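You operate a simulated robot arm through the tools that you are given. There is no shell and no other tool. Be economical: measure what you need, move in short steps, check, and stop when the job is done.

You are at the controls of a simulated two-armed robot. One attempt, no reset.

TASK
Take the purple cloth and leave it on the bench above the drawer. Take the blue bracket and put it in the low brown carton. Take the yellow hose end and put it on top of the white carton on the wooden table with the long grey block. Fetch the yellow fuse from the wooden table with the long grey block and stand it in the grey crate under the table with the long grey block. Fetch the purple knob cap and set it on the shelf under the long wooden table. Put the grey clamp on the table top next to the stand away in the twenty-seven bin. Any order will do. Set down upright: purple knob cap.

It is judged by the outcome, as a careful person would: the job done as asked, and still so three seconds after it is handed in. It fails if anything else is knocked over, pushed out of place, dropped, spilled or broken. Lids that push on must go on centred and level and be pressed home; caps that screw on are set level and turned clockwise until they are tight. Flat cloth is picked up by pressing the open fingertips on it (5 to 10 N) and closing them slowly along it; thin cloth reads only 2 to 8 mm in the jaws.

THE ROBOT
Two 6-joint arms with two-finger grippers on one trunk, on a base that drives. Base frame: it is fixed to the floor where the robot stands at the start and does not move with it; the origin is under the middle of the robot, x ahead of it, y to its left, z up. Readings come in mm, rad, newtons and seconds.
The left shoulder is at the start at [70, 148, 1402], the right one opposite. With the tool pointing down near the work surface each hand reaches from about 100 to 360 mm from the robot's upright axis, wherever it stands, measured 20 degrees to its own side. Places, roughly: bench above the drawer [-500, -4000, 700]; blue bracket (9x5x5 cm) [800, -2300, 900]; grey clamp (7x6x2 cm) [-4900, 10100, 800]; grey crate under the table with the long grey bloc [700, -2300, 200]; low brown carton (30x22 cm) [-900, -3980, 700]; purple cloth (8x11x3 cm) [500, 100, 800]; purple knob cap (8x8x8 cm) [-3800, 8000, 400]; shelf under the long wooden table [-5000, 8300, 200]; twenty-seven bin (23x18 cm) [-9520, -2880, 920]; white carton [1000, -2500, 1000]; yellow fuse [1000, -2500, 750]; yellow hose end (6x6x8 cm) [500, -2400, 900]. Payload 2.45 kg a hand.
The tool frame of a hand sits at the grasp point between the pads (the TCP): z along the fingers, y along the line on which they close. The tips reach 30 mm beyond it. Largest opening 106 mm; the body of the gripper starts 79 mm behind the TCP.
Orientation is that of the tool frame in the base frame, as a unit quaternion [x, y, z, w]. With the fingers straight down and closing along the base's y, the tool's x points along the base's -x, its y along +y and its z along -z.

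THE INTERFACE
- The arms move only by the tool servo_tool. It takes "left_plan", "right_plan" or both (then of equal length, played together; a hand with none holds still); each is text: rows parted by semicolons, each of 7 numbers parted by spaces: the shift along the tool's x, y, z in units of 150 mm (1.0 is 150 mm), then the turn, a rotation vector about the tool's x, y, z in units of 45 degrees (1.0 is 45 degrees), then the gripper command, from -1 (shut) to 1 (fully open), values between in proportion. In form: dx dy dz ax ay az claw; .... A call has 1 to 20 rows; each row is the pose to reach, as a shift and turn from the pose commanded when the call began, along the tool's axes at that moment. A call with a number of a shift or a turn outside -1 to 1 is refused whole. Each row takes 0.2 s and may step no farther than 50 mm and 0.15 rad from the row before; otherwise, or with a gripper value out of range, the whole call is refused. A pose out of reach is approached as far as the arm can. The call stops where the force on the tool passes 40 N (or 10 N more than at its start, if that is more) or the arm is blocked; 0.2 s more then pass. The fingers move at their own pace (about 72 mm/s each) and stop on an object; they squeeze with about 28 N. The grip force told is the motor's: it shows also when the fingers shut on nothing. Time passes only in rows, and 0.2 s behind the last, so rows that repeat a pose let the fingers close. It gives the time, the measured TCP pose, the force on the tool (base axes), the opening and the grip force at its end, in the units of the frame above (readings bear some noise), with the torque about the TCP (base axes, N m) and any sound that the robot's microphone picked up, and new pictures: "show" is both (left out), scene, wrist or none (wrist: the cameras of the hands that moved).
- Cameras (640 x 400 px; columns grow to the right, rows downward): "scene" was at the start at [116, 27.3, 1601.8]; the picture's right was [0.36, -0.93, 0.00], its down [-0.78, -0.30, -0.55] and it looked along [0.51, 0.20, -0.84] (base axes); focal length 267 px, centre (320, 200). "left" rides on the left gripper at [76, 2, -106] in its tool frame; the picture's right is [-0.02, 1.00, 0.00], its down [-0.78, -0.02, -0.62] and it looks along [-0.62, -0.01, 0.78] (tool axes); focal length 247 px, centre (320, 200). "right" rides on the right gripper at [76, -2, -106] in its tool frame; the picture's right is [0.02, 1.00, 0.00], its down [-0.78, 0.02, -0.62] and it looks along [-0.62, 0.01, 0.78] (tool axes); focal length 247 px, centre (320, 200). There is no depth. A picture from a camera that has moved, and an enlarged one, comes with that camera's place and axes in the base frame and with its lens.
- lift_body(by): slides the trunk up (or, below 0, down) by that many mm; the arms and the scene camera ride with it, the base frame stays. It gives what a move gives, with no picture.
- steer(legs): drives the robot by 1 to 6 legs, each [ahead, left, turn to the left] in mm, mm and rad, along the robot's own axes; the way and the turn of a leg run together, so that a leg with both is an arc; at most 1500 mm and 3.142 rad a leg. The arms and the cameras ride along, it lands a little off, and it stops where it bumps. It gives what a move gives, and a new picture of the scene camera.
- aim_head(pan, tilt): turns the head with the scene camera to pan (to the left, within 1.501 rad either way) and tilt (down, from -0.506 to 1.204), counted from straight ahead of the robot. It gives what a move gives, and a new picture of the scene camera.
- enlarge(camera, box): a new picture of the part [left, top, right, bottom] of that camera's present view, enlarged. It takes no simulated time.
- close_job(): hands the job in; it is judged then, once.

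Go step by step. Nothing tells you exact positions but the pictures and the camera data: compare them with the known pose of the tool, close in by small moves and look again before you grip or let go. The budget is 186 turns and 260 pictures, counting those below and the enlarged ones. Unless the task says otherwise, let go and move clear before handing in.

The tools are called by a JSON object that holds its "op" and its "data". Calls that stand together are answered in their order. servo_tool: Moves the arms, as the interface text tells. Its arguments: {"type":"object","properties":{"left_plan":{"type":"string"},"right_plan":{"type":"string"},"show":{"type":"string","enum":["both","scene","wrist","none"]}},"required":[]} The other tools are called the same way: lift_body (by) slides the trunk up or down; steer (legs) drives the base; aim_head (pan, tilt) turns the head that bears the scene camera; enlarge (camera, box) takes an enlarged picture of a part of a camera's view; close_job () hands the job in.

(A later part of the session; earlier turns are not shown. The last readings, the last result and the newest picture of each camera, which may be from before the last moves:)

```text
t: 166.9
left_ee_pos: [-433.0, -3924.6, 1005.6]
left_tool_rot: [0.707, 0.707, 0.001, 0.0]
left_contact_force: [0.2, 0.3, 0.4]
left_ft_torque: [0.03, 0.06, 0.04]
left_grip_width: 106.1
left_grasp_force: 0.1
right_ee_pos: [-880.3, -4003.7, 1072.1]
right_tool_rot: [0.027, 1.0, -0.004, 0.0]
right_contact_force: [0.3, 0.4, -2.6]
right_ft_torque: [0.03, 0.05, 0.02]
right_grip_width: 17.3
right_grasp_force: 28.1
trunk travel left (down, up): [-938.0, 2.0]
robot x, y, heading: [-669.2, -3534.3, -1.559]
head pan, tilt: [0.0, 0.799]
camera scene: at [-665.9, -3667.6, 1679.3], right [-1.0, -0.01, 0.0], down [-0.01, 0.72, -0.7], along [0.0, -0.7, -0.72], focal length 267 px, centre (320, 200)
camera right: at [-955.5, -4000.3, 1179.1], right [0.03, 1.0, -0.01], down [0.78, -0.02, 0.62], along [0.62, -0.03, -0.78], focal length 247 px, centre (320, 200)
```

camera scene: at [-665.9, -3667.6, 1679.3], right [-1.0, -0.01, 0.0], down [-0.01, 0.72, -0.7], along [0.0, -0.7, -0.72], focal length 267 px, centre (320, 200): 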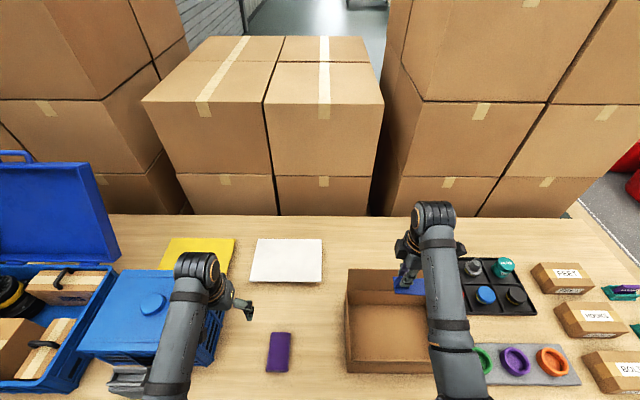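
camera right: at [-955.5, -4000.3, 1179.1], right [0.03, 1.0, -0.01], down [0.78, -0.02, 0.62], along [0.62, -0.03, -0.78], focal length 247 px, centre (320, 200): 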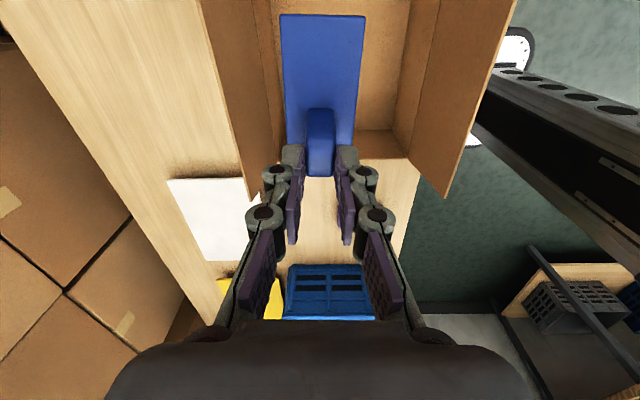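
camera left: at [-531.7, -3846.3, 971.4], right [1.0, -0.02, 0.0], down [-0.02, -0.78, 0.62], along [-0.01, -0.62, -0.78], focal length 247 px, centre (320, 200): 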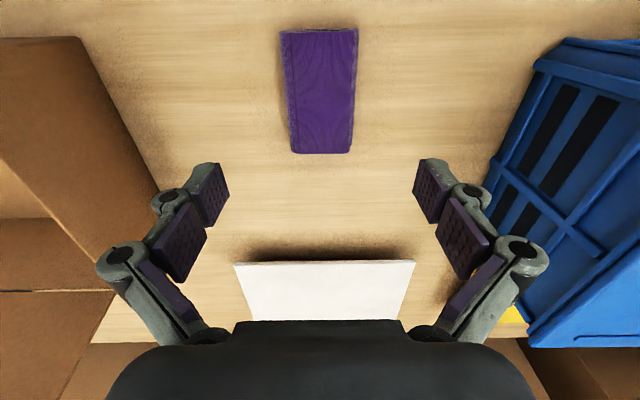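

{"op": "servo_tool", "data": {"right_plan": "0 0.03 0.25 0 0 0 -1; 0 0.06 0.5 0 0 0 -1; 0 0.06 0.75 0 0 0 -1; 0 0.06 0.98 0 0 0 -1; 0 0.06 0.98 0 0 0 -1", "show": "wrist"}}

```text
t: 168.1
left_ee_pos: [-434.2, -3924.3, 1006.5]
left_tool_rot: [0.708, 0.706, 0.001, 0.0]
left_contact_force: [0.2, 0.3, -0.9]
left_ft_torque: [0.02, 0.03, 0.02]
left_grip_width: 105.8
left_grasp_force: 0.0
right_ee_pos: [-879.5, -3994.1, 925.2]
right_tool_rot: [0.027, 1.0, -0.004, 0.001]
right_contact_force: [-0.6, 0.5, -1.9]
right_ft_torque: [-0.01, -0.01, -0.02]
right_grip_width: 17.4
right_grasp_force: 28.2
trunk travel left (down, up): [-938.0, 2.0]
robot x, y, heading: [-668.7, -3536.6, -1.561]
head pan, tilt: [0.0, 0.799]
camera right: at [-955.6, -3991.7, 1032.0], right [0.03, 1.0, -0.01], down [0.78, -0.02, 0.62], along [0.62, -0.03, -0.78], focal length 247 px, centre (320, 200)
```

right: 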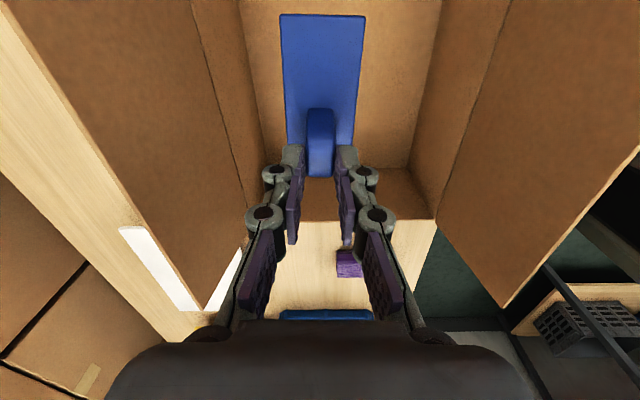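

{"op": "servo_tool", "data": {"right_plan": "0 0 0.2 0 0 0 -1; 0 0 0.4 0 0 0 -1; 0 0 0.6 0 0 0 -1; 0 0 0.8 0 0 0 -1; 0 0 0.85 0 0 0 -1", "show": "both"}}

```text
t: 169.3
left_ee_pos: [-434.2, -3924.3, 1007.1]
left_tool_rot: [0.708, 0.706, 0.001, 0.0]
left_contact_force: [-0.8, -0.6, 0.1]
left_ft_torque: [-0.03, 0.0, 0.02]
left_grip_width: 106.0
left_grasp_force: 0.1
right_ee_pos: [-880.3, -3996.1, 798.3]
right_tool_rot: [0.027, 1.0, -0.005, 0.0]
right_contact_force: [0.8, 0.8, -2.4]
right_ft_torque: [0.0, -0.01, -0.01]
right_grip_width: 17.5
right_grasp_force: 27.8
trunk travel left (down, up): [-938.0, 2.0]
robot x, y, heading: [-670.1, -3537.5, -1.563]
head pan, tilt: [0.0, 0.799]
camera scene: at [-669.5, -3667.9, 1679.3], right [-1.0, -0.01, 0.0], down [-0.01, 0.72, -0.7], along [0.01, -0.7, -0.72], focal length 267 px, centre (320, 200)
camera right: at [-956.8, -3993.2, 903.8], right [0.03, 1.0, -0.01], down [0.78, -0.02, 0.62], along [0.62, -0.03, -0.78], focal length 247 px, centre (320, 200)
```

scene: 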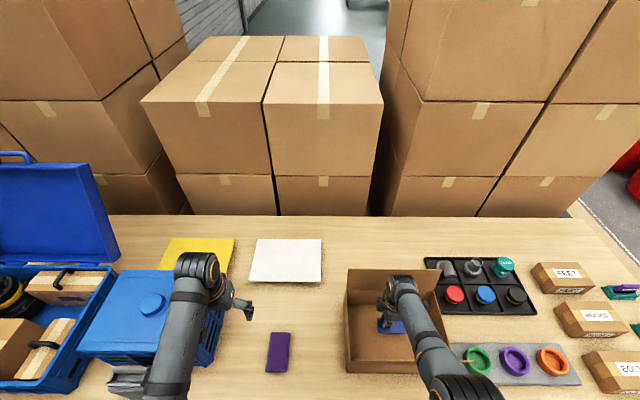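
right: 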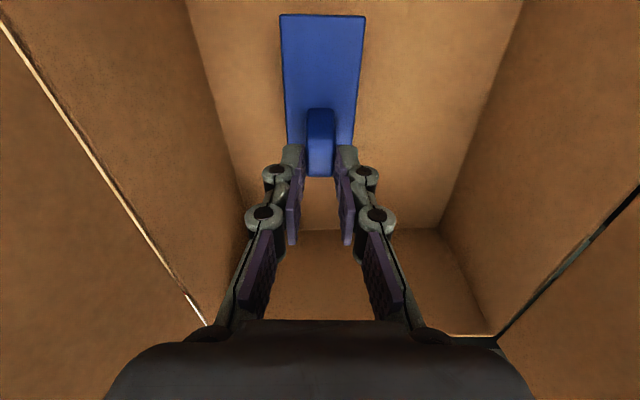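

{"op": "servo_tool", "data": {"right_plan": "0 0 0.06 0 0 0 -1; 0 0 0.12 0 0 0 -1; 0 0 0.18 0 0 0 -1; 0 0 0.22 0 0 0 -1; 0 0 0.26 0 0 0 -1; 0 0 0.29 0 0 0 -1; 0 0 0.32 0 0 0 -1; 0 0 0.35 0 0 0 -1; 0 0 0.38 0 0 0 -1", "show": "both"}}

```text
t: 171.3
left_ee_pos: [-432.1, -3924.0, 1006.5]
left_tool_rot: [0.707, 0.707, 0.002, 0.0]
left_contact_force: [0.3, 0.2, 0.1]
left_ft_torque: [-0.02, 0.0, 0.0]
left_grip_width: 106.0
left_grasp_force: 0.1
right_ee_pos: [-879.7, -3992.8, 755.1]
right_tool_rot: [0.027, 1.0, -0.007, 0.001]
right_contact_force: [0.8, -8.4, 19.2]
right_ft_torque: [-0.21, -0.08, 0.02]
right_grip_width: 17.3
right_grasp_force: 28.3
right hand out of reach, approached as far as the arm can: row 6, 7, 8, 9
trunk travel left (down, up): [-938.0, 2.0]
robot x, y, heading: [-669.7, -3536.3, -1.559]
head pan, tilt: [0.0, 0.799]
camera scene: at [-667.9, -3666.4, 1679.5], right [-1.0, -0.01, 0.0], down [-0.01, 0.72, -0.7], along [0.01, -0.7, -0.72], focal length 267 px, centre (320, 200)
camera right: at [-956.5, -3988.7, 860.8], right [0.03, 1.0, -0.01], down [0.78, -0.02, 0.62], along [0.62, -0.03, -0.78], focal length 247 px, centre (320, 200)
```

scene: 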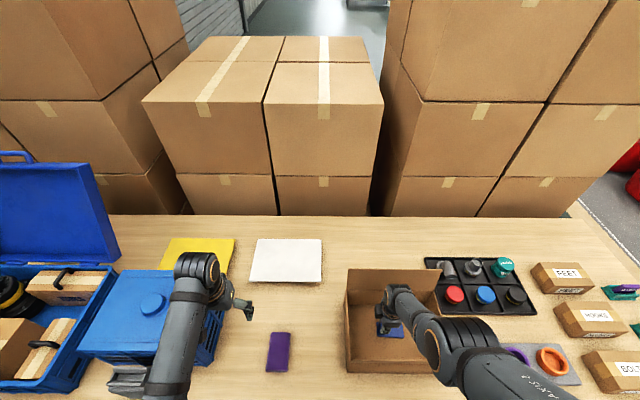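
right: 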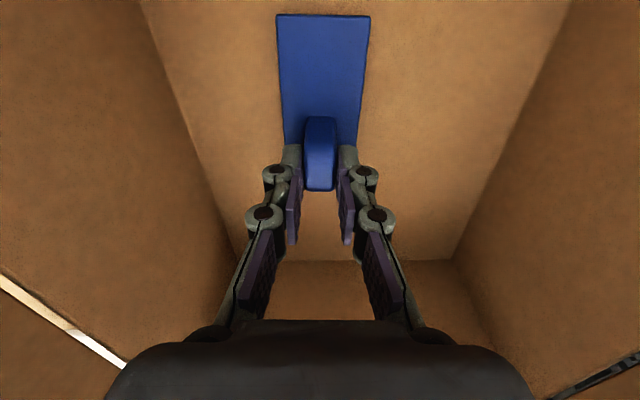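

{"op": "servo_tool", "data": {"right_plan": "0 0 -0.01 0 0 0 -0.6; 0 0 -0.01 0 0 0 -0.2; 0 0 -0.01 0 0 0 0; 0 0 -0.01 0 0 0 0; 0 0 -0.2 0 0 0 0; 0 0 -0.45 0 0 0 0; 0 0 -0.7 0 0 0 0; 0 0 -0.98 0 0 0 0; 0 0 -0.98 0 0 0 0", "show": "both"}}

```text
t: 173.3
left_ee_pos: [-433.5, -3925.9, 1007.2]
left_tool_rot: [0.708, 0.706, 0.002, 0.0]
left_contact_force: [0.2, 0.1, -0.1]
left_ft_torque: [-0.02, -0.05, 0.02]
left_grip_width: 106.2
left_grasp_force: 0.2
right_ee_pos: [-880.3, -3989.4, 900.9]
right_tool_rot: [0.028, 1.0, -0.004, 0.001]
right_contact_force: [-0.1, 0.2, -0.1]
right_ft_torque: [-0.03, -0.02, 0.04]
right_grip_width: 53.0
right_grasp_force: 0.1
trunk travel left (down, up): [-938.0, 2.0]
robot x, y, heading: [-670.4, -3537.8, -1.559]
head pan, tilt: [0.0, 0.799]
camera scene: at [-669.4, -3667.7, 1679.3], right [-1.0, -0.01, 0.0], down [-0.01, 0.72, -0.7], along [0.01, -0.7, -0.72], focal length 267 px, centre (320, 200)
camera right: at [-957.2, -3986.8, 1006.4], right [0.03, 1.0, -0.01], down [0.78, -0.02, 0.62], along [0.62, -0.03, -0.78], focal length 247 px, centre (320, 200)
```

scene: 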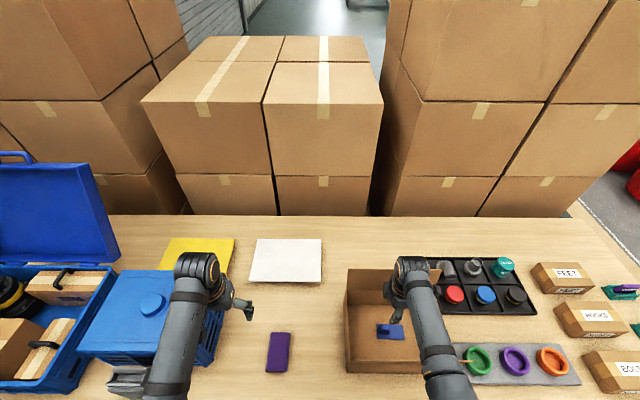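
right: 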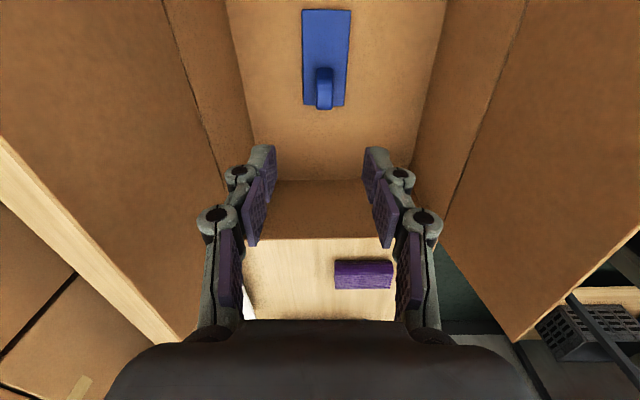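

The bracket lies in the carton. I'll raise the hand, back away, restore its yaw, and return to the table's right end for the fuse.

{"op": "servo_tool", "data": {"right_plan": "0 0 -0.25 0 0 0 0; 0 0 -0.5 0 0 0 0; 0 0 -0.75 0 0 0 0; 0 0 -0.98 0 0 0 0; 0 0 -0.98 0 0 0 0", "show": "none"}}

{"op": "steer", "data": {"legs": [[-700, 0, 0], [0, 0, -3.13]]}}

{"op": "servo_tool", "data": {"right_plan": "0 0 0 0 0 0.17 0.9; 0 0 0 0 0 0.34 0.9; 0 0 0 0 0 0.51 0.9; 0 0 0 0 0 0.68 0.9; 0 0 0 0 0 0.84 0.9; 0 0 0 0 0 0.998 0.9", "show": "none"}}

{"op": "servo_tool", "data": {"right_plan": "0 0 0 0 0 0.17 0.9; 0 0 0 0 0 0.34 0.9; 0 0 0 0 0 0.51 0.9; 0 0 0 0 0 0.68 0.9; 0 0 0 0 0 0.84 0.9; 0 0 0 0 0 0.998 0.9", "show": "scene"}}

```text
t: 174.5
left_ee_pos: [-433.9, -3924.4, 1007.1]
left_tool_rot: [0.708, 0.707, 0.001, 0.0]
left_contact_force: [-0.1, 0.3, 0.0]
left_ft_torque: [-0.02, 0.03, 0.01]
left_grip_width: 105.8
left_grasp_force: 0.0
right_ee_pos: [-881.1, -3989.6, 1047.3]
right_tool_rot: [0.028, 1.0, -0.005, 0.0]
right_contact_force: [-0.3, 0.2, -1.2]
right_ft_torque: [0.01, 0.02, 0.01]
right_grip_width: 53.2
right_grasp_force: 0.0
trunk travel left (down, up): [-938.0, 2.0]
robot x, y, heading: [-669.8, -3536.9, -1.562]
head pan, tilt: [0.0, 0.799]
```

```text
t: 185.6
left_ee_pos: [-936.8, -2459.1, 1007.3]
left_tool_rot: [0.727, -0.687, 0.0, 0.001]
left_contact_force: [0.1, -0.3, -0.4]
left_ft_torque: [0.03, 0.0, 0.04]
left_grip_width: 106.0
left_grasp_force: 0.1
right_ee_pos: [-495.5, -2368.9, 1047.7]
right_tool_rot: [1.0, 0.003, -0.001, -0.004]
right_contact_force: [0.0, -0.4, -0.1]
right_ft_torque: [-0.01, -0.04, -0.02]
right_grip_width: 52.8
right_grasp_force: 0.1
trunk travel left (down, up): [-938.0, 2.0]
robot x, y, heading: [-679.3, -2828.2, 1.644]
head pan, tilt: [0.0, 0.799]
camera scene: at [-686.3, -2698.9, 1679.4], right [1.0, 0.07, 0.0], down [0.05, -0.72, -0.7], along [-0.05, 0.7, -0.72], focal length 267 px, centre (320, 200)
```

scene: 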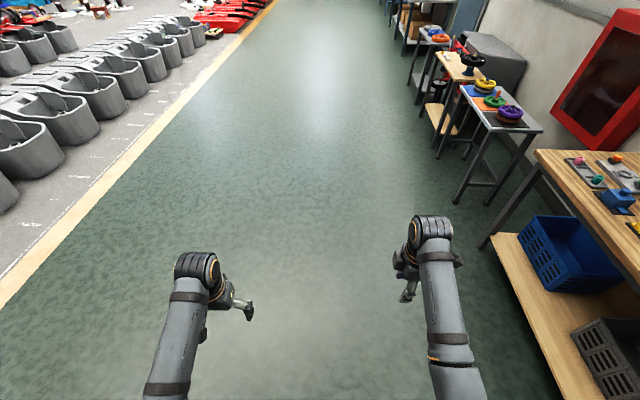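

```text
t: 187.0
left_ee_pos: [-937.2, -2459.7, 1006.5]
left_tool_rot: [0.727, -0.687, 0.0, 0.001]
left_contact_force: [0.4, 0.2, 0.1]
left_ft_torque: [0.03, 0.01, -0.04]
left_grip_width: 106.2
left_grasp_force: 0.0
right_ee_pos: [-493.7, -2368.3, 1047.2]
right_tool_rot: [0.925, -0.381, -0.002, -0.004]
right_contact_force: [-1.1, -0.1, -0.5]
right_ft_torque: [-0.01, 0.0, -0.03]
right_grip_width: 100.9
right_grasp_force: 0.1
trunk travel left (down, up): [-938.0, 2.0]
robot x, y, heading: [-678.6, -2832.5, 1.636]
head pan, tilt: [0.0, 0.799]
```

```text
t: 188.4
left_ee_pos: [-936.2, -2458.8, 1007.3]
left_tool_rot: [0.727, -0.687, 0.0, 0.001]
left_contact_force: [0.2, -0.6, -0.3]
left_ft_torque: [-0.01, 0.02, -0.01]
left_grip_width: 105.7
left_grasp_force: 0.1
right_ee_pos: [-494.9, -2368.4, 1046.9]
right_tool_rot: [0.709, -0.705, -0.004, -0.002]
right_contact_force: [0.2, -0.1, -0.7]
right_ft_torque: [-0.01, -0.02, -0.01]
right_grip_width: 100.8
right_grasp_force: 0.1
trunk travel left (down, up): [-938.0, 2.0]
robot x, y, heading: [-677.1, -2833.3, 1.64]
head pan, tilt: [0.0, 0.799]
camera scene: at [-686.2, -2698.9, 1679.4], right [1.0, 0.07, 0.0], down [0.05, -0.72, -0.7], along [-0.05, 0.7, -0.72], focal length 267 px, centre (320, 200)
```

scene: 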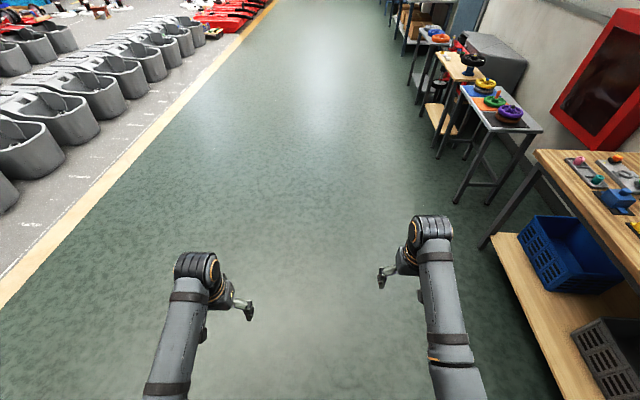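

{"op": "steer", "data": {"legs": [[0, 0, -0.069], [-316, 0, 0], [0, -1500, 0], [0, -48, 0]]}}

```text
t: 198.7
left_ee_pos: [649.1, -2768.0, 1007.0]
left_tool_rot: [-0.699, 0.715, 0.001, -0.002]
left_contact_force: [0.8, 0.5, 0.2]
left_ft_torque: [0.01, 0.05, 0.01]
left_grip_width: 105.8
left_grasp_force: 0.1
right_ee_pos: [1089.3, -2711.6, 1049.0]
right_tool_rot: [-0.682, 0.731, 0.011, -0.002]
right_contact_force: [-6.7, 2.9, 3.5]
right_ft_torque: [-0.14, -0.48, 0.17]
right_grip_width: 99.7
right_grasp_force: 0.0
trunk travel left (down, up): [-938.0, 2.0]
robot x, y, heading: [874.1, -3156.1, 1.555]
head pan, tilt: [0.0, 0.799]
stopped in leg 4: the force on the tool passed its limit at 72 N (the readings are from after the stop); the commanded pose is now the measured one
camera scene: at [880.4, -3026.8, 1679.3], right [1.0, -0.01, 0.0], down [-0.01, -0.72, -0.7], along [0.01, 0.7, -0.72], focal length 267 px, centre (320, 200)
```

scene: 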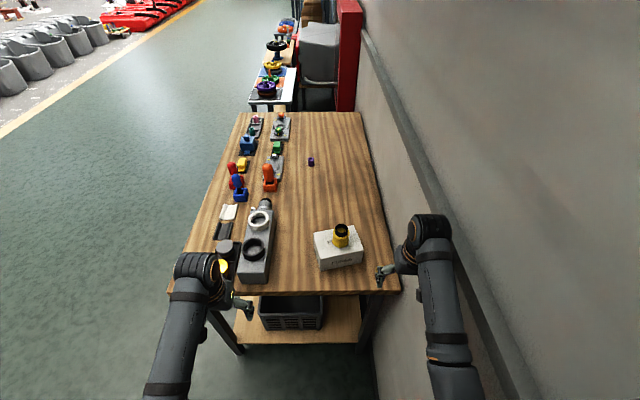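

The right hand brushed the wall with its open fingers. I'll step 25 mm left, narrow the fingers and look.

{"op": "steer", "data": {"legs": [[0, 28, 0]]}}

{"op": "servo_tool", "data": {"right_plan": "0 0 0 0 0 -0.05 0.3; 0 0 0 0 0 -0.05 0.1; 0 0 0 0 0 -0.05 0.1", "show": "wrist"}}

```text
t: 199.5
left_ee_pos: [626.3, -2768.2, 1007.2]
left_tool_rot: [-0.699, 0.715, 0.002, -0.004]
left_contact_force: [1.4, 1.2, 1.1]
left_ft_torque: [-0.01, 0.12, -0.03]
left_grip_width: 105.9
left_grasp_force: 0.1
right_ee_pos: [1066.0, -2711.5, 1048.4]
right_tool_rot: [-0.681, 0.732, 0.011, -0.004]
right_contact_force: [1.2, -0.1, 0.1]
right_ft_torque: [0.02, 0.06, 0.01]
right_grip_width: 100.8
right_grasp_force: 0.1
trunk travel left (down, up): [-938.0, 2.0]
robot x, y, heading: [847.7, -3155.8, 1.558]
head pan, tilt: [0.0, 0.799]
camera scene: at [858.8, -3026.7, 1679.4], right [1.0, -0.01, -0.01], down [-0.01, -0.72, -0.7], along [0.0, 0.7, -0.72], focal length 267 px, centre (320, 200)
```

scene: 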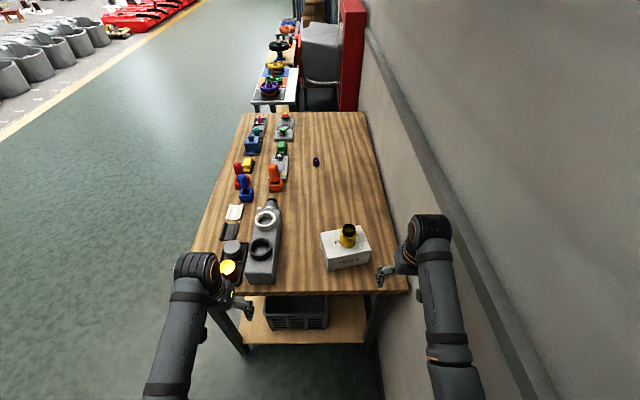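

```text
t: 200.3
left_ee_pos: [618.7, -2768.9, 1006.5]
left_tool_rot: [-0.699, 0.715, -0.001, 0.0]
left_contact_force: [0.0, 0.1, 0.3]
left_ft_torque: [-0.03, -0.02, -0.03]
left_grip_width: 106.1
left_grasp_force: 0.0
right_ee_pos: [1060.8, -2710.1, 1049.6]
right_tool_rot: [-0.696, 0.718, 0.009, -0.001]
right_contact_force: [-0.2, 0.3, 0.0]
right_ft_torque: [0.02, 0.0, -0.01]
right_grip_width: 58.0
right_grasp_force: 0.1
trunk travel left (down, up): [-938.0, 2.0]
robot x, y, heading: [850.3, -3155.0, 1.559]
head pan, tilt: [0.0, 0.799]
camera right: at [1061.8, -2789.5, 1154.5], right [-1.0, 0.01, 0.02], down [0.02, 0.78, 0.63], along [-0.01, 0.63, -0.78], focal length 247 px, centre (320, 200)
```

right: 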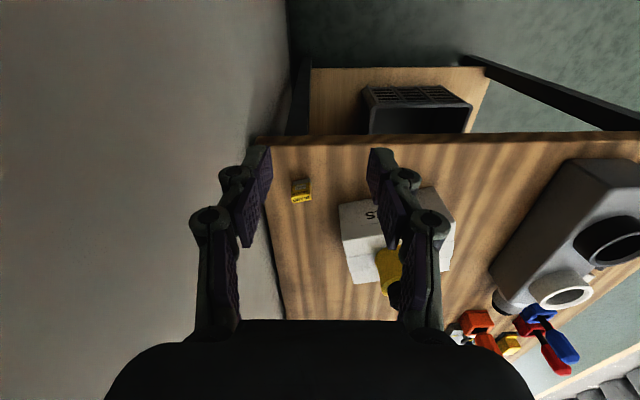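

{"op": "steer", "data": {"legs": [[131, -14, 0.0]]}}

{"op": "enlarge", "data": {"camera": "right", "box": [0, 0, 640, 400]}}

```text
t: 201.6
left_ee_pos: [633.8, -2642.0, 1008.3]
left_tool_rot: [-0.699, 0.715, -0.001, 0.0]
left_contact_force: [0.3, 0.4, 0.1]
left_ft_torque: [0.0, 0.0, 0.0]
left_grip_width: 106.2
left_grasp_force: 0.0
right_ee_pos: [1076.5, -2586.0, 1049.6]
right_tool_rot: [-0.696, 0.718, 0.011, -0.001]
right_contact_force: [-0.4, 0.3, 0.4]
right_ft_torque: [0.03, -0.03, -0.03]
right_grip_width: 58.2
right_grasp_force: 0.1
trunk travel left (down, up): [-938.0, 2.0]
robot x, y, heading: [861.7, -3031.3, 1.557]
head pan, tilt: [0.0, 0.799]
camera scene: at [864.0, -2902.1, 1679.6], right [1.0, -0.01, 0.0], down [-0.01, -0.72, -0.7], along [0.01, 0.7, -0.72], focal length 267 px, centre (320, 200)
```

scene: 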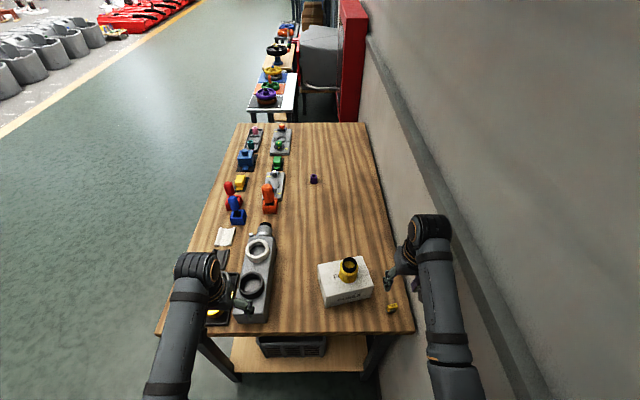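

```text
1.00 times, centred on (320, 200) of right (not enlarged: the box is as wide or as high as the picture)
camera zoom: at [1077.2, -2664.5, 1155.2], right [-1.0, 0.01, 0.02], down [0.02, 0.78, 0.63], along [-0.01, 0.63, -0.78], focal length 247 px, centre (320, 200)
```

zoom: 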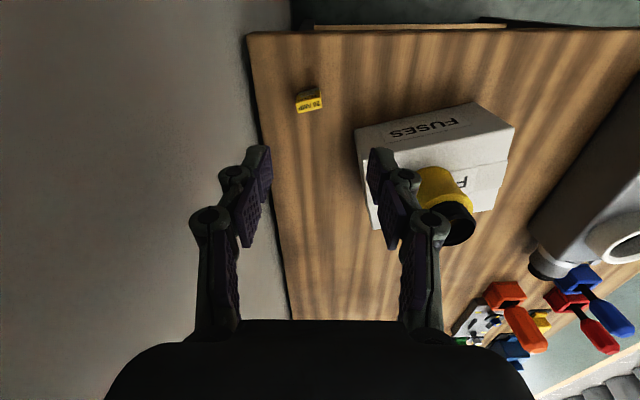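

{"op": "servo_tool", "data": {"right_plan": "-0.04 -0.05 0.1 0 0 -0.15 0.1; -0.04 -0.05 0.25 0 0 -0.29 0.1; -0.04 -0.05 0.5 0 0 -0.29 0.1; -0.04 -0.05 0.7 0 0 -0.29 0.1; -0.04 -0.05 0.7 0 0 -0.29 0.1", "show": "wrist"}}

```text
t: 202.8
left_ee_pos: [633.6, -2641.1, 1007.8]
left_tool_rot: [-0.699, 0.715, -0.001, 0.0]
left_contact_force: [1.1, -0.5, -0.1]
left_ft_torque: [-0.04, -0.02, 0.0]
left_grip_width: 106.1
left_grasp_force: 0.1
right_ee_pos: [1082.0, -2579.4, 943.0]
right_tool_rot: [0.772, -0.635, -0.01, 0.0]
right_contact_force: [0.9, 0.5, -0.6]
right_ft_torque: [0.02, -0.02, -0.03]
right_grip_width: 58.2
right_grasp_force: 0.1
trunk travel left (down, up): [-938.0, 2.0]
robot x, y, heading: [860.7, -3033.4, 1.559]
head pan, tilt: [0.0, 0.799]
camera right: at [1100.9, -2655.2, 1049.0], right [-0.98, -0.22, 0.01], down [-0.16, 0.76, 0.63], along [-0.15, 0.62, -0.77], focal length 247 px, centre (320, 200)
```

right: 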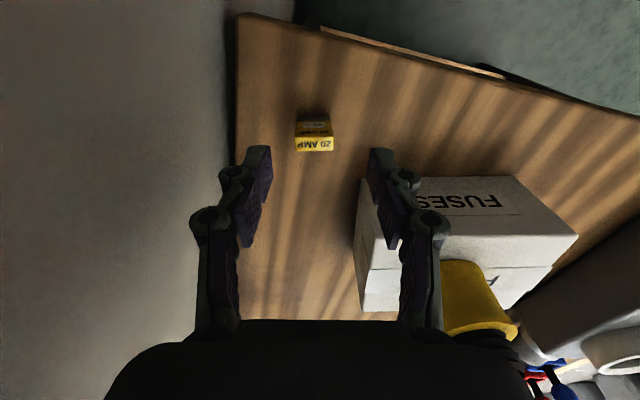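

{"op": "servo_tool", "data": {"right_plan": "-0.035 -0.01 0.1 0 0 0 0.1; -0.035 -0.01 0.2 0 0 0 0.1; -0.035 -0.01 0.2 0 0 0 0.1", "show": "wrist"}}

```text
t: 203.6
left_ee_pos: [633.9, -2641.4, 1007.3]
left_tool_rot: [-0.699, 0.715, 0.0, 0.0]
left_contact_force: [0.3, 0.3, 0.2]
left_ft_torque: [0.01, -0.01, -0.01]
left_grip_width: 106.0
left_grasp_force: 0.0
right_ee_pos: [1080.7, -2572.4, 914.4]
right_tool_rot: [0.773, -0.634, -0.01, 0.001]
right_contact_force: [0.4, 0.8, -0.2]
right_ft_torque: [-0.03, 0.03, -0.03]
right_grip_width: 58.1
right_grasp_force: 0.1
trunk travel left (down, up): [-938.0, 2.0]
robot x, y, heading: [861.1, -3031.3, 1.555]
head pan, tilt: [0.0, 0.799]
camera right: at [1100.1, -2648.6, 1019.5], right [-0.98, -0.22, 0.01], down [-0.16, 0.76, 0.63], along [-0.15, 0.62, -0.77], focal length 247 px, centre (320, 200)
```

right: 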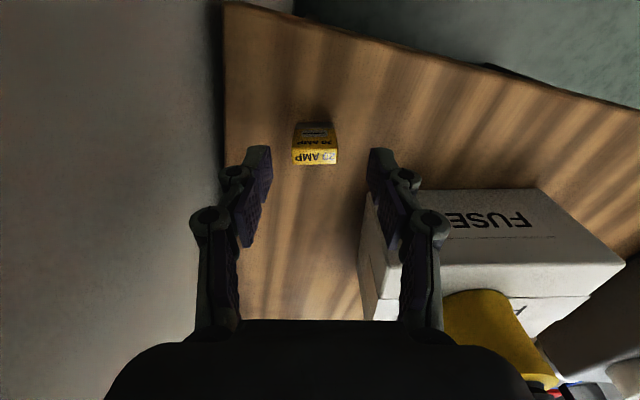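

{"op": "servo_tool", "data": {"right_plan": "0 0 0 0 0 0 -0.1; 0 0 0 0 0 0 -0.3; 0 0 0 0 0 0 -0.5; 0 0 0 0 0 0 -0.8; 0 0 0 0 0 0 -1; 0 0 0 0 0 0 -1", "show": "wrist"}}

```text
t: 205.0
left_ee_pos: [634.8, -2641.4, 1006.3]
left_tool_rot: [-0.699, 0.715, -0.001, -0.001]
left_contact_force: [0.2, -0.1, -0.1]
left_ft_torque: [-0.02, 0.0, 0.02]
left_grip_width: 105.9
left_grasp_force: 0.0
right_ee_pos: [1081.6, -2572.5, 913.7]
right_tool_rot: [0.773, -0.634, -0.01, 0.001]
right_contact_force: [-0.3, -0.8, 0.0]
right_ft_torque: [0.0, -0.01, -0.03]
right_grip_width: 26.4
right_grasp_force: 27.8
trunk travel left (down, up): [-938.0, 2.0]
robot x, y, heading: [862.9, -3033.8, 1.557]
head pan, tilt: [0.0, 0.799]
camera right: at [1100.1, -2648.5, 1019.6], right [-0.98, -0.22, 0.01], down [-0.16, 0.76, 0.63], along [-0.15, 0.62, -0.77], focal length 247 px, centre (320, 200)
```

right: 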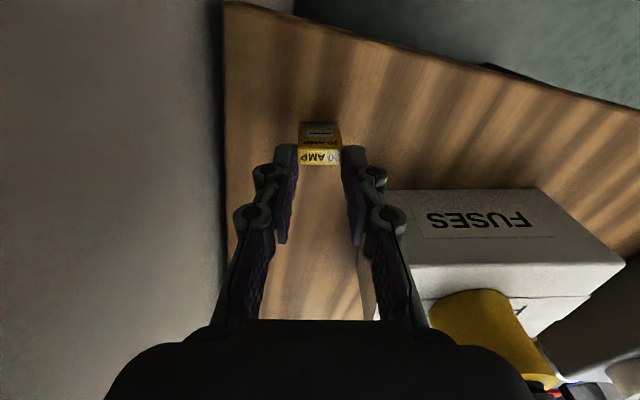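

The fuse is gripped (26 mm). I'll lift it and drive back round to the front of the table, then lower to crate level.

{"op": "servo_tool", "data": {"right_plan": "0 0 -0.1 0 0 0 -1; 0 0 -0.3 0 0 0 -1; 0 0 -0.6 0 0 0 -1; 0 0 -0.9 0 0 0 -1; 0 0 -0.9 0 0 0 -1", "show": "wrist"}}

{"op": "steer", "data": {"legs": [[-170, 0, 0], [0, 1150, 0], [0, 0, -1.557], [0, 1000, 0]]}}

```text
t: 206.2
left_ee_pos: [635.2, -2641.6, 1007.3]
left_tool_rot: [-0.699, 0.715, -0.001, -0.001]
left_contact_force: [-0.4, 0.1, 0.5]
left_ft_torque: [0.01, 0.02, -0.06]
left_grip_width: 106.0
left_grasp_force: 0.0
right_ee_pos: [1084.9, -2573.1, 1049.7]
right_tool_rot: [0.773, -0.635, -0.01, 0.0]
right_contact_force: [-0.1, 0.3, -0.6]
right_ft_torque: [0.0, 0.0, 0.02]
right_grip_width: 27.0
right_grasp_force: 28.1
trunk travel left (down, up): [-938.0, 2.0]
robot x, y, heading: [867.1, -3029.5, 1.557]
head pan, tilt: [0.0, 0.799]
camera right: at [1103.9, -2648.5, 1154.6], right [-0.98, -0.22, 0.01], down [-0.16, 0.76, 0.63], along [-0.15, 0.62, -0.77], focal length 247 px, centre (320, 200)
```

right: 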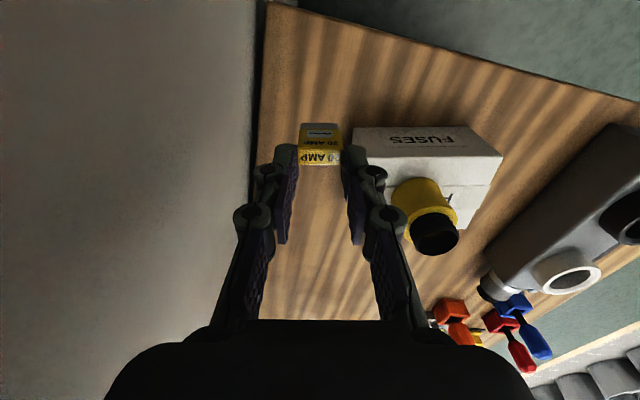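

```text
t: 221.6
left_ee_pos: [96.9, -1956.3, 1006.5]
left_tool_rot: [0.005, 1.0, 0.001, -0.001]
left_contact_force: [0.0, -0.7, -1.0]
left_ft_torque: [0.01, 0.0, 0.0]
left_grip_width: 105.7
left_grasp_force: 0.1
right_ee_pos: [172.2, -2405.6, 1049.6]
right_tool_rot: [-0.105, 0.994, 0.008, 0.006]
right_contact_force: [0.1, -0.5, -1.1]
right_ft_torque: [0.03, 0.02, 0.01]
right_grip_width: 26.6
right_grasp_force: 28.1
trunk travel left (down, up): [-938.0, 2.0]
robot x, y, heading: [-286.9, -2188.5, -0.006]
head pan, tilt: [0.0, 0.799]
camera scene: at [-159.6, -2188.3, 1679.4], right [0.0, -1.0, 0.0], down [-0.72, 0.0, -0.7], along [0.7, 0.0, -0.72], focal length 267 px, centre (320, 200)
```

scene: 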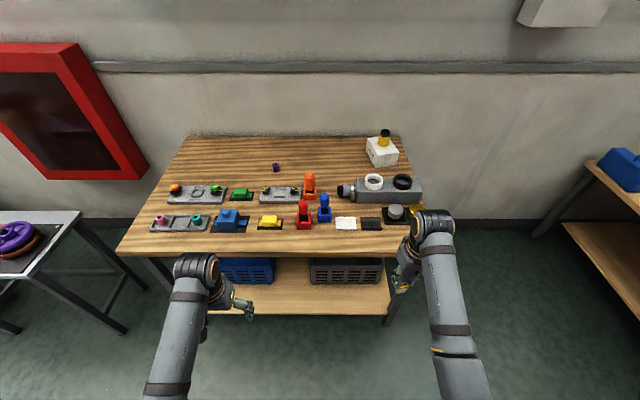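

Fuse held. I'll lower the trunk in two stages here (clear of the table) and view the crate from two heights to measure it.

{"op": "lift_body", "data": {"by": -400}}

{"op": "aim_head", "data": {"pan": -0.1, "tilt": 0.6}}

{"op": "lift_body", "data": {"by": -333}}

{"op": "aim_head", "data": {"pan": -0.1, "tilt": 0.5}}

```text
t: 225.4
left_ee_pos: [97.8, -1955.9, 605.9]
left_tool_rot: [0.004, 1.0, 0.0, -0.001]
left_contact_force: [-1.1, -0.1, -0.1]
left_ft_torque: [0.01, 0.01, -0.03]
left_grip_width: 105.9
left_grasp_force: 0.2
right_ee_pos: [170.8, -2405.8, 649.0]
right_tool_rot: [-0.104, 0.994, 0.007, 0.007]
right_contact_force: [-0.1, -0.2, 0.2]
right_ft_torque: [0.03, 0.0, -0.03]
right_grip_width: 26.7
right_grasp_force: 28.2
trunk travel left (down, up): [-538.0, 402.0]
robot x, y, heading: [-288.5, -2191.7, 0.002]
head pan, tilt: [0.0, 0.799]
```

```text
t: 226.2
left_ee_pos: [96.8, -1955.6, 607.2]
left_tool_rot: [0.005, 1.0, -0.001, -0.001]
left_contact_force: [0.1, -0.4, 0.4]
left_ft_torque: [0.03, 0.0, 0.0]
left_grip_width: 106.0
left_grasp_force: 0.0
right_ee_pos: [171.6, -2404.8, 650.1]
right_tool_rot: [-0.105, 0.994, 0.008, 0.006]
right_contact_force: [0.3, -0.7, -0.6]
right_ft_torque: [0.02, 0.02, 0.0]
right_grip_width: 26.9
right_grasp_force: 28.2
trunk travel left (down, up): [-538.0, 402.0]
robot x, y, heading: [-292.0, -2191.2, 0.004]
head pan, tilt: [-0.099, 0.6]
camera scene: at [-152.3, -2196.1, 1296.2], right [-0.1, -1.0, 0.0], down [-0.56, 0.05, -0.82], along [0.82, -0.08, -0.57], focal length 267 px, centre (320, 200)
```

scene: 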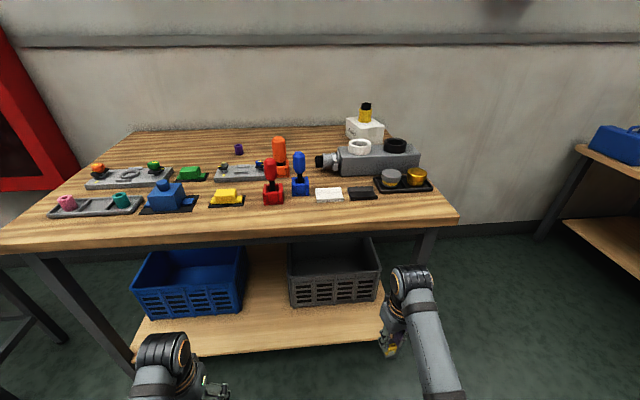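

```text
t: 229.4
left_ee_pos: [96.9, -1954.8, 272.8]
left_tool_rot: [0.004, 1.0, 0.0, -0.001]
left_contact_force: [-0.5, 0.5, -0.4]
left_ft_torque: [0.01, 0.0, -0.01]
left_grip_width: 105.9
left_grasp_force: 0.0
right_ee_pos: [171.2, -2405.8, 316.3]
right_tool_rot: [-0.104, 0.994, 0.007, 0.006]
right_contact_force: [0.3, -0.1, -0.1]
right_ft_torque: [0.02, 0.01, 0.01]
right_grip_width: 26.6
right_grasp_force: 28.2
trunk travel left (down, up): [-205.0, 735.0]
robot x, y, heading: [-289.9, -2188.9, 0.007]
head pan, tilt: [-0.099, 0.6]
```

```text
t: 230.1
left_ee_pos: [97.7, -1955.8, 273.5]
left_tool_rot: [0.004, 1.0, 0.0, -0.002]
left_contact_force: [0.4, 0.0, -0.9]
left_ft_torque: [0.02, 0.01, 0.01]
left_grip_width: 106.0
left_grasp_force: 0.1
right_ee_pos: [171.5, -2406.4, 315.4]
right_tool_rot: [-0.105, 0.994, 0.008, 0.006]
right_contact_force: [0.7, 0.6, -0.1]
right_ft_torque: [0.0, -0.03, -0.03]
right_grip_width: 26.8
right_grasp_force: 28.1
trunk travel left (down, up): [-205.0, 735.0]
robot x, y, heading: [-291.9, -2189.1, 0.001]
head pan, tilt: [-0.099, 0.499]
camera scene: at [-149.8, -2196.4, 972.3], right [-0.1, -1.0, 0.0], down [-0.48, 0.05, -0.88], along [0.87, -0.09, -0.48], focal length 267 px, centre (320, 200)
```

scene: 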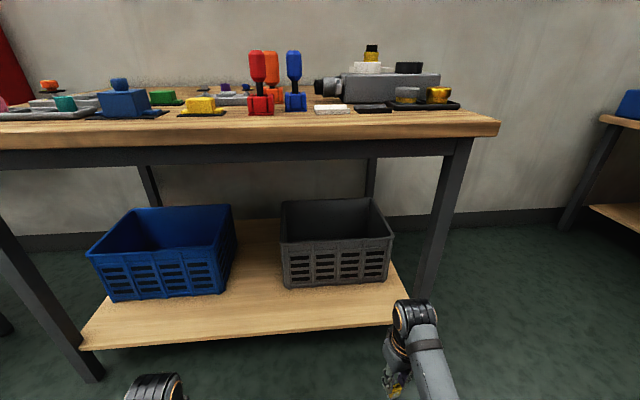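

{"op": "enlarge", "data": {"camera": "scene", "box": [260, 180, 420, 300]}}

```text
3.33 times, centred on (340, 240) of scene
camera zoom: at [-149.8, -2196.4, 972.3], right [-0.1, -1.0, 0.0], down [-0.48, 0.05, -0.88], along [0.87, -0.09, -0.48], focal length 889 px, centre (253, 67)
```

zoom: 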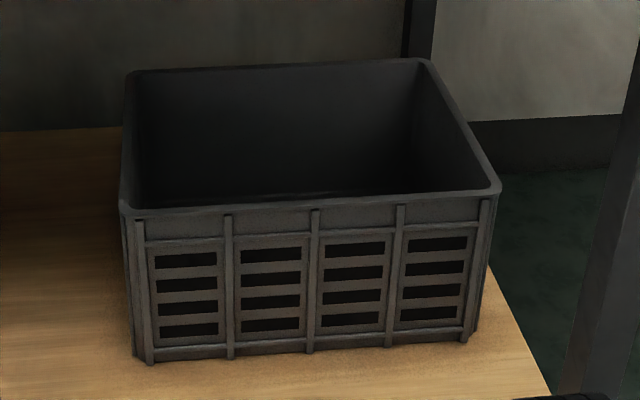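

The crate is empty: rim at z≈376, x 618–930, y −2137…−2552; table apron underside z≈770. I'll raise and extend the right hand so it passes through that window, and tuck the left.

{"op": "servo_tool", "data": {"left_plan": "0.1 0 -0.15 0 0 0 1; 0.2 0 -0.3 0 0 0 1; 0.3 0 -0.45 0 0 0 1; 0.4 0 -0.6 0 0 0 1; 0.5 0 -0.75 0 0 0 1; 0.5 0 -0.9 0 0 0 1", "right_plan": "-0.15 -0.03 -0.15 0 0 0 -1; -0.3 -0.06 -0.3 0 0 0 -1; -0.45 -0.09 -0.45 0 0 0 -1; -0.6 -0.12 -0.6 0 0 0 -1; -0.75 -0.16 -0.75 0 0 0 -1; -0.9 -0.19 -0.9 0 0 0 -1", "show": "none"}}

{"op": "servo_tool", "data": {"right_plan": "-0.1 -0.02 -0.08 0 0 0 -1; -0.21 -0.04 -0.16 0 0 0 -1; -0.21 -0.04 -0.16 0 0 0 -1", "show": "both"}}

```text
t: 231.5
left_ee_pos: [8.3, -1933.0, 407.1]
left_tool_rot: [0.004, 1.0, -0.002, 0.0]
left_contact_force: [-0.2, -0.3, -0.2]
left_ft_torque: [0.02, -0.02, 0.0]
left_grip_width: 106.1
left_grasp_force: 0.1
left hand out of reach, approached as far as the arm can: row 3, 4, 5, 6
right_ee_pos: [318.7, -2408.3, 442.1]
right_tool_rot: [-0.105, 0.994, 0.007, 0.006]
right_contact_force: [0.1, -0.3, 0.0]
right_ft_torque: [-0.01, -0.01, -0.01]
right_grip_width: 27.0
right_grasp_force: 27.8
right hand out of reach, approached as far as the arm can: row 3, 4, 5, 6
trunk travel left (down, up): [-205.0, 735.0]
robot x, y, heading: [-288.3, -2190.5, 0.0]
head pan, tilt: [-0.099, 0.499]
```

```text
t: 232.3
left_ee_pos: [8.6, -1933.0, 409.1]
left_tool_rot: [0.003, 1.0, -0.002, 0.0]
left_contact_force: [0.0, 0.4, -0.3]
left_ft_torque: [-0.01, 0.01, 0.01]
left_grip_width: 106.3
left_grasp_force: 0.0
right_ee_pos: [350.1, -2407.8, 466.9]
right_tool_rot: [-0.105, 0.994, 0.008, 0.006]
right_contact_force: [-0.5, 0.7, -0.1]
right_ft_torque: [-0.01, -0.01, 0.02]
right_grip_width: 26.9
right_grasp_force: 28.0
trunk travel left (down, up): [-205.0, 735.0]
robot x, y, heading: [-289.8, -2188.3, 0.001]
head pan, tilt: [-0.099, 0.499]
camera scene: at [-149.7, -2196.3, 972.3], right [-0.1, -1.0, 0.0], down [-0.48, 0.05, -0.88], along [0.87, -0.09, -0.48], focal length 267 px, centre (320, 200)
camera right: at [274.5, -2427.6, 571.6], right [-0.23, 0.97, 0.01], down [0.76, 0.17, 0.63], along [0.61, 0.15, -0.77], focal length 247 px, centre (320, 200)
```

scene: 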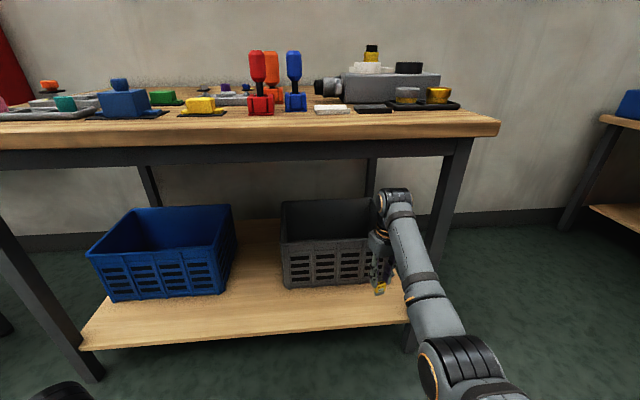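
right: 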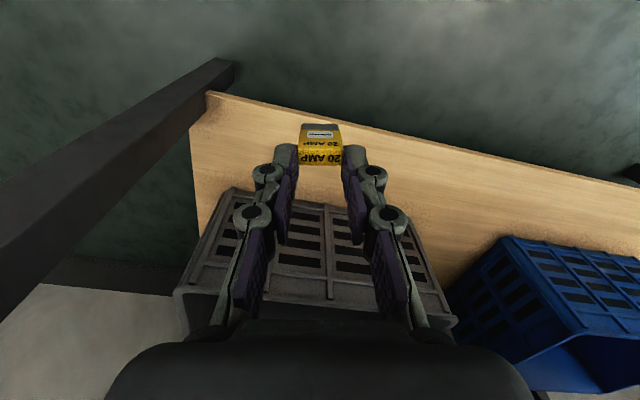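

{"op": "steer", "data": {"legs": [[0, 62, 0], [230, 0, 0]]}}

{"op": "enlarge", "data": {"camera": "right", "box": [0, 0, 640, 400]}}

```text
t: 234.6
left_ee_pos: [238.6, -1871.2, 407.7]
left_tool_rot: [0.005, 1.0, -0.002, 0.001]
left_contact_force: [0.0, 0.5, -0.6]
left_ft_torque: [-0.04, 0.0, -0.01]
left_grip_width: 106.0
left_grasp_force: 0.1
right_ee_pos: [576.6, -2346.0, 465.5]
right_tool_rot: [-0.102, 0.995, 0.008, 0.007]
right_contact_force: [-0.1, 0.3, -0.8]
right_ft_torque: [-0.01, -0.01, 0.02]
right_grip_width: 26.8
right_grasp_force: 27.7
trunk travel left (down, up): [-205.0, 735.0]
robot x, y, heading: [-58.3, -2127.7, -0.002]
head pan, tilt: [-0.099, 0.499]
camera scene: at [78.5, -2134.0, 972.3], right [-0.1, -0.99, 0.0], down [-0.48, 0.05, -0.88], along [0.87, -0.09, -0.48], focal length 267 px, centre (320, 200)
```

scene: 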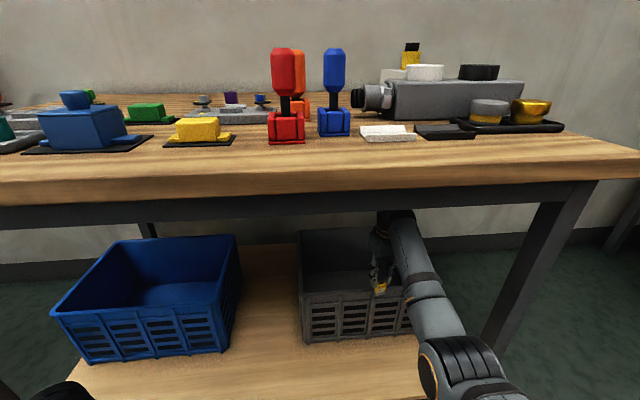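

```text
1.00 times, centred on (320, 200) of right (not enlarged: the box is as wide or as high as the picture)
camera zoom: at [501.9, -2366.3, 571.2], right [-0.23, 0.97, 0.01], down [0.76, 0.17, 0.63], along [0.61, 0.15, -0.77], focal length 247 px, centre (320, 200)
```

zoom: 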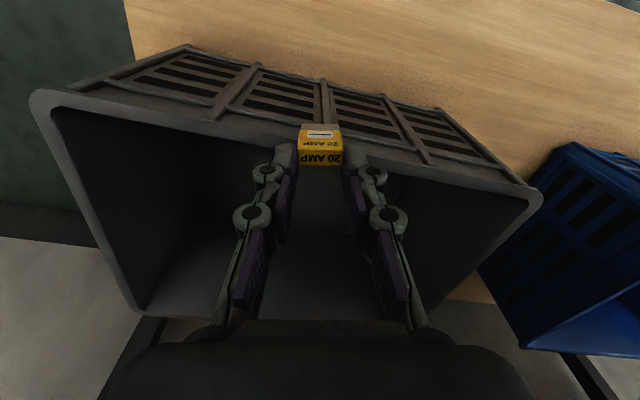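

{"op": "servo_tool", "data": {"right_plan": "0 0 -0.1 0 0 0 -1; 0 0 -0.22 0 0 0 -1; 0 0 -0.22 0 0 0 -1", "show": "wrist"}}

```text
t: 235.4
left_ee_pos: [237.5, -1871.9, 408.2]
left_tool_rot: [0.006, 1.0, -0.001, 0.0]
left_contact_force: [-0.4, -0.7, 0.1]
left_ft_torque: [0.0, -0.01, 0.03]
left_grip_width: 106.0
left_grasp_force: 0.0
right_ee_pos: [582.7, -2346.6, 497.4]
right_tool_rot: [-0.104, 0.995, 0.009, 0.006]
right_contact_force: [0.1, -0.1, -0.2]
right_ft_torque: [-0.02, 0.03, -0.04]
right_grip_width: 26.7
right_grasp_force: 28.5
right hand out of reach, approached as far as the arm can: row 2, 3
trunk travel left (down, up): [-205.0, 735.0]
robot x, y, heading: [-62.4, -2126.4, -0.004]
head pan, tilt: [-0.099, 0.499]
camera right: at [506.1, -2366.6, 602.4], right [-0.23, 0.97, 0.01], down [0.76, 0.17, 0.63], along [0.61, 0.15, -0.77], focal length 247 px, centre (320, 200)
```

right: 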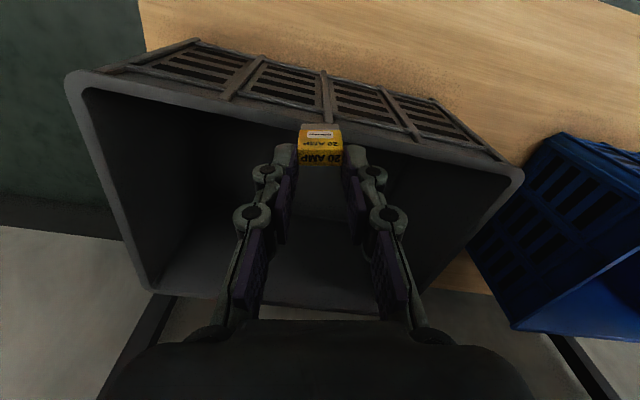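

{"op": "steer", "data": {"legs": [[110, 0, 0], [95, 0, 0]]}}

{"op": "enlarge", "data": {"camera": "right", "box": [0, 0, 640, 400]}}

```text
t: 237.3
left_ee_pos: [443.0, -1872.2, 408.7]
left_tool_rot: [0.006, 1.0, -0.002, 0.0]
left_contact_force: [0.3, -0.2, 0.2]
left_ft_torque: [0.0, -0.02, 0.0]
left_grip_width: 105.9
left_grasp_force: 0.1
right_ee_pos: [786.4, -2347.1, 497.9]
right_tool_rot: [-0.103, 0.995, 0.008, 0.006]
right_contact_force: [0.9, -0.3, -0.3]
right_ft_torque: [-0.01, -0.02, -0.01]
right_grip_width: 26.6
right_grasp_force: 28.2
trunk travel left (down, up): [-205.0, 735.0]
robot x, y, heading: [145.4, -2127.2, -0.002]
head pan, tilt: [-0.099, 0.499]
camera scene: at [283.0, -2134.3, 972.2], right [-0.1, -0.99, 0.0], down [-0.48, 0.05, -0.88], along [0.87, -0.09, -0.48], focal length 267 px, centre (320, 200)
```

scene: 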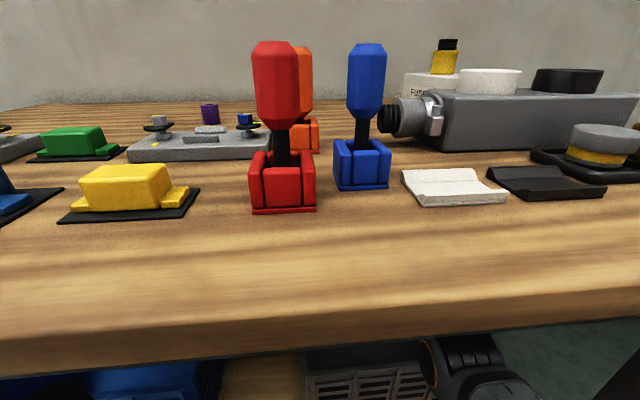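

```text
1.00 times, centred on (320, 200) of right (not enlarged: the box is as wide or as high as the picture)
camera zoom: at [710.4, -2367.6, 602.0], right [-0.23, 0.97, 0.01], down [0.76, 0.17, 0.63], along [0.61, 0.15, -0.77], focal length 247 px, centre (320, 200)
```

zoom: 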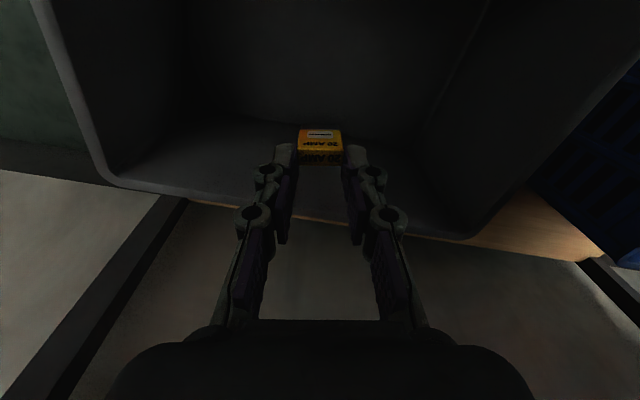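

{"op": "lift_body", "data": {"by": -50}}

{"op": "servo_tool", "data": {"right_plan": "0 0 0.2 0 0 0 -1; 0 0 0.4 0 0 0 -1; 0 0 0.6 0 0 0 -1; 0 0 0.8 0 0 0 -1; 0 0 0.98 0 0 0 -1; 0 0 0.98 0 0 0 -1", "show": "wrist"}}

```text
t: 238.3
left_ee_pos: [442.6, -1872.2, 358.7]
left_tool_rot: [0.005, 1.0, -0.002, 0.0]
left_contact_force: [0.0, -0.7, -0.4]
left_ft_torque: [0.0, 0.05, -0.01]
left_grip_width: 105.9
left_grasp_force: 0.1
right_ee_pos: [785.2, -2347.8, 448.3]
right_tool_rot: [-0.103, 0.995, 0.008, 0.006]
right_contact_force: [-0.8, -0.3, -0.1]
right_ft_torque: [0.05, -0.01, 0.0]
right_grip_width: 26.7
right_grasp_force: 27.1
trunk travel left (down, up): [-155.0, 785.0]
robot x, y, heading: [139.8, -2126.9, -0.003]
head pan, tilt: [-0.099, 0.499]
```

```text
t: 239.7
left_ee_pos: [443.5, -1871.5, 358.0]
left_tool_rot: [0.006, 1.0, -0.002, 0.0]
left_contact_force: [0.7, -0.4, -0.5]
left_ft_torque: [0.0, 0.03, 0.03]
left_grip_width: 105.9
left_grasp_force: 0.0
right_ee_pos: [787.1, -2346.2, 297.9]
right_tool_rot: [-0.103, 0.995, 0.007, 0.006]
right_contact_force: [0.0, -0.1, -0.6]
right_ft_torque: [0.0, -0.01, 0.02]
right_grip_width: 26.9
right_grasp_force: 28.4
trunk travel left (down, up): [-155.0, 785.0]
robot x, y, heading: [140.9, -2126.3, -0.006]
head pan, tilt: [-0.099, 0.499]
camera right: at [710.9, -2365.4, 403.5], right [-0.23, 0.97, 0.01], down [0.76, 0.17, 0.63], along [0.61, 0.15, -0.77], focal length 247 px, centre (320, 200)
```

right: 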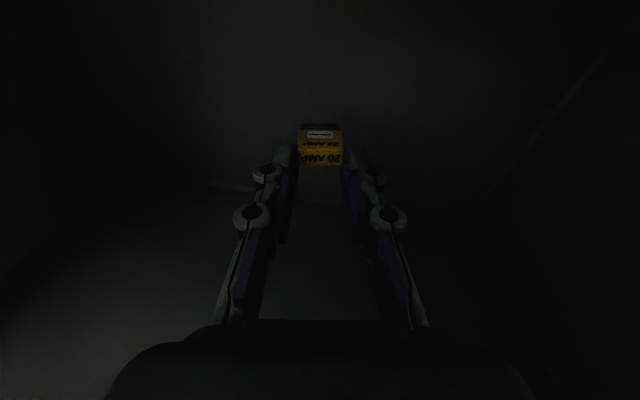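

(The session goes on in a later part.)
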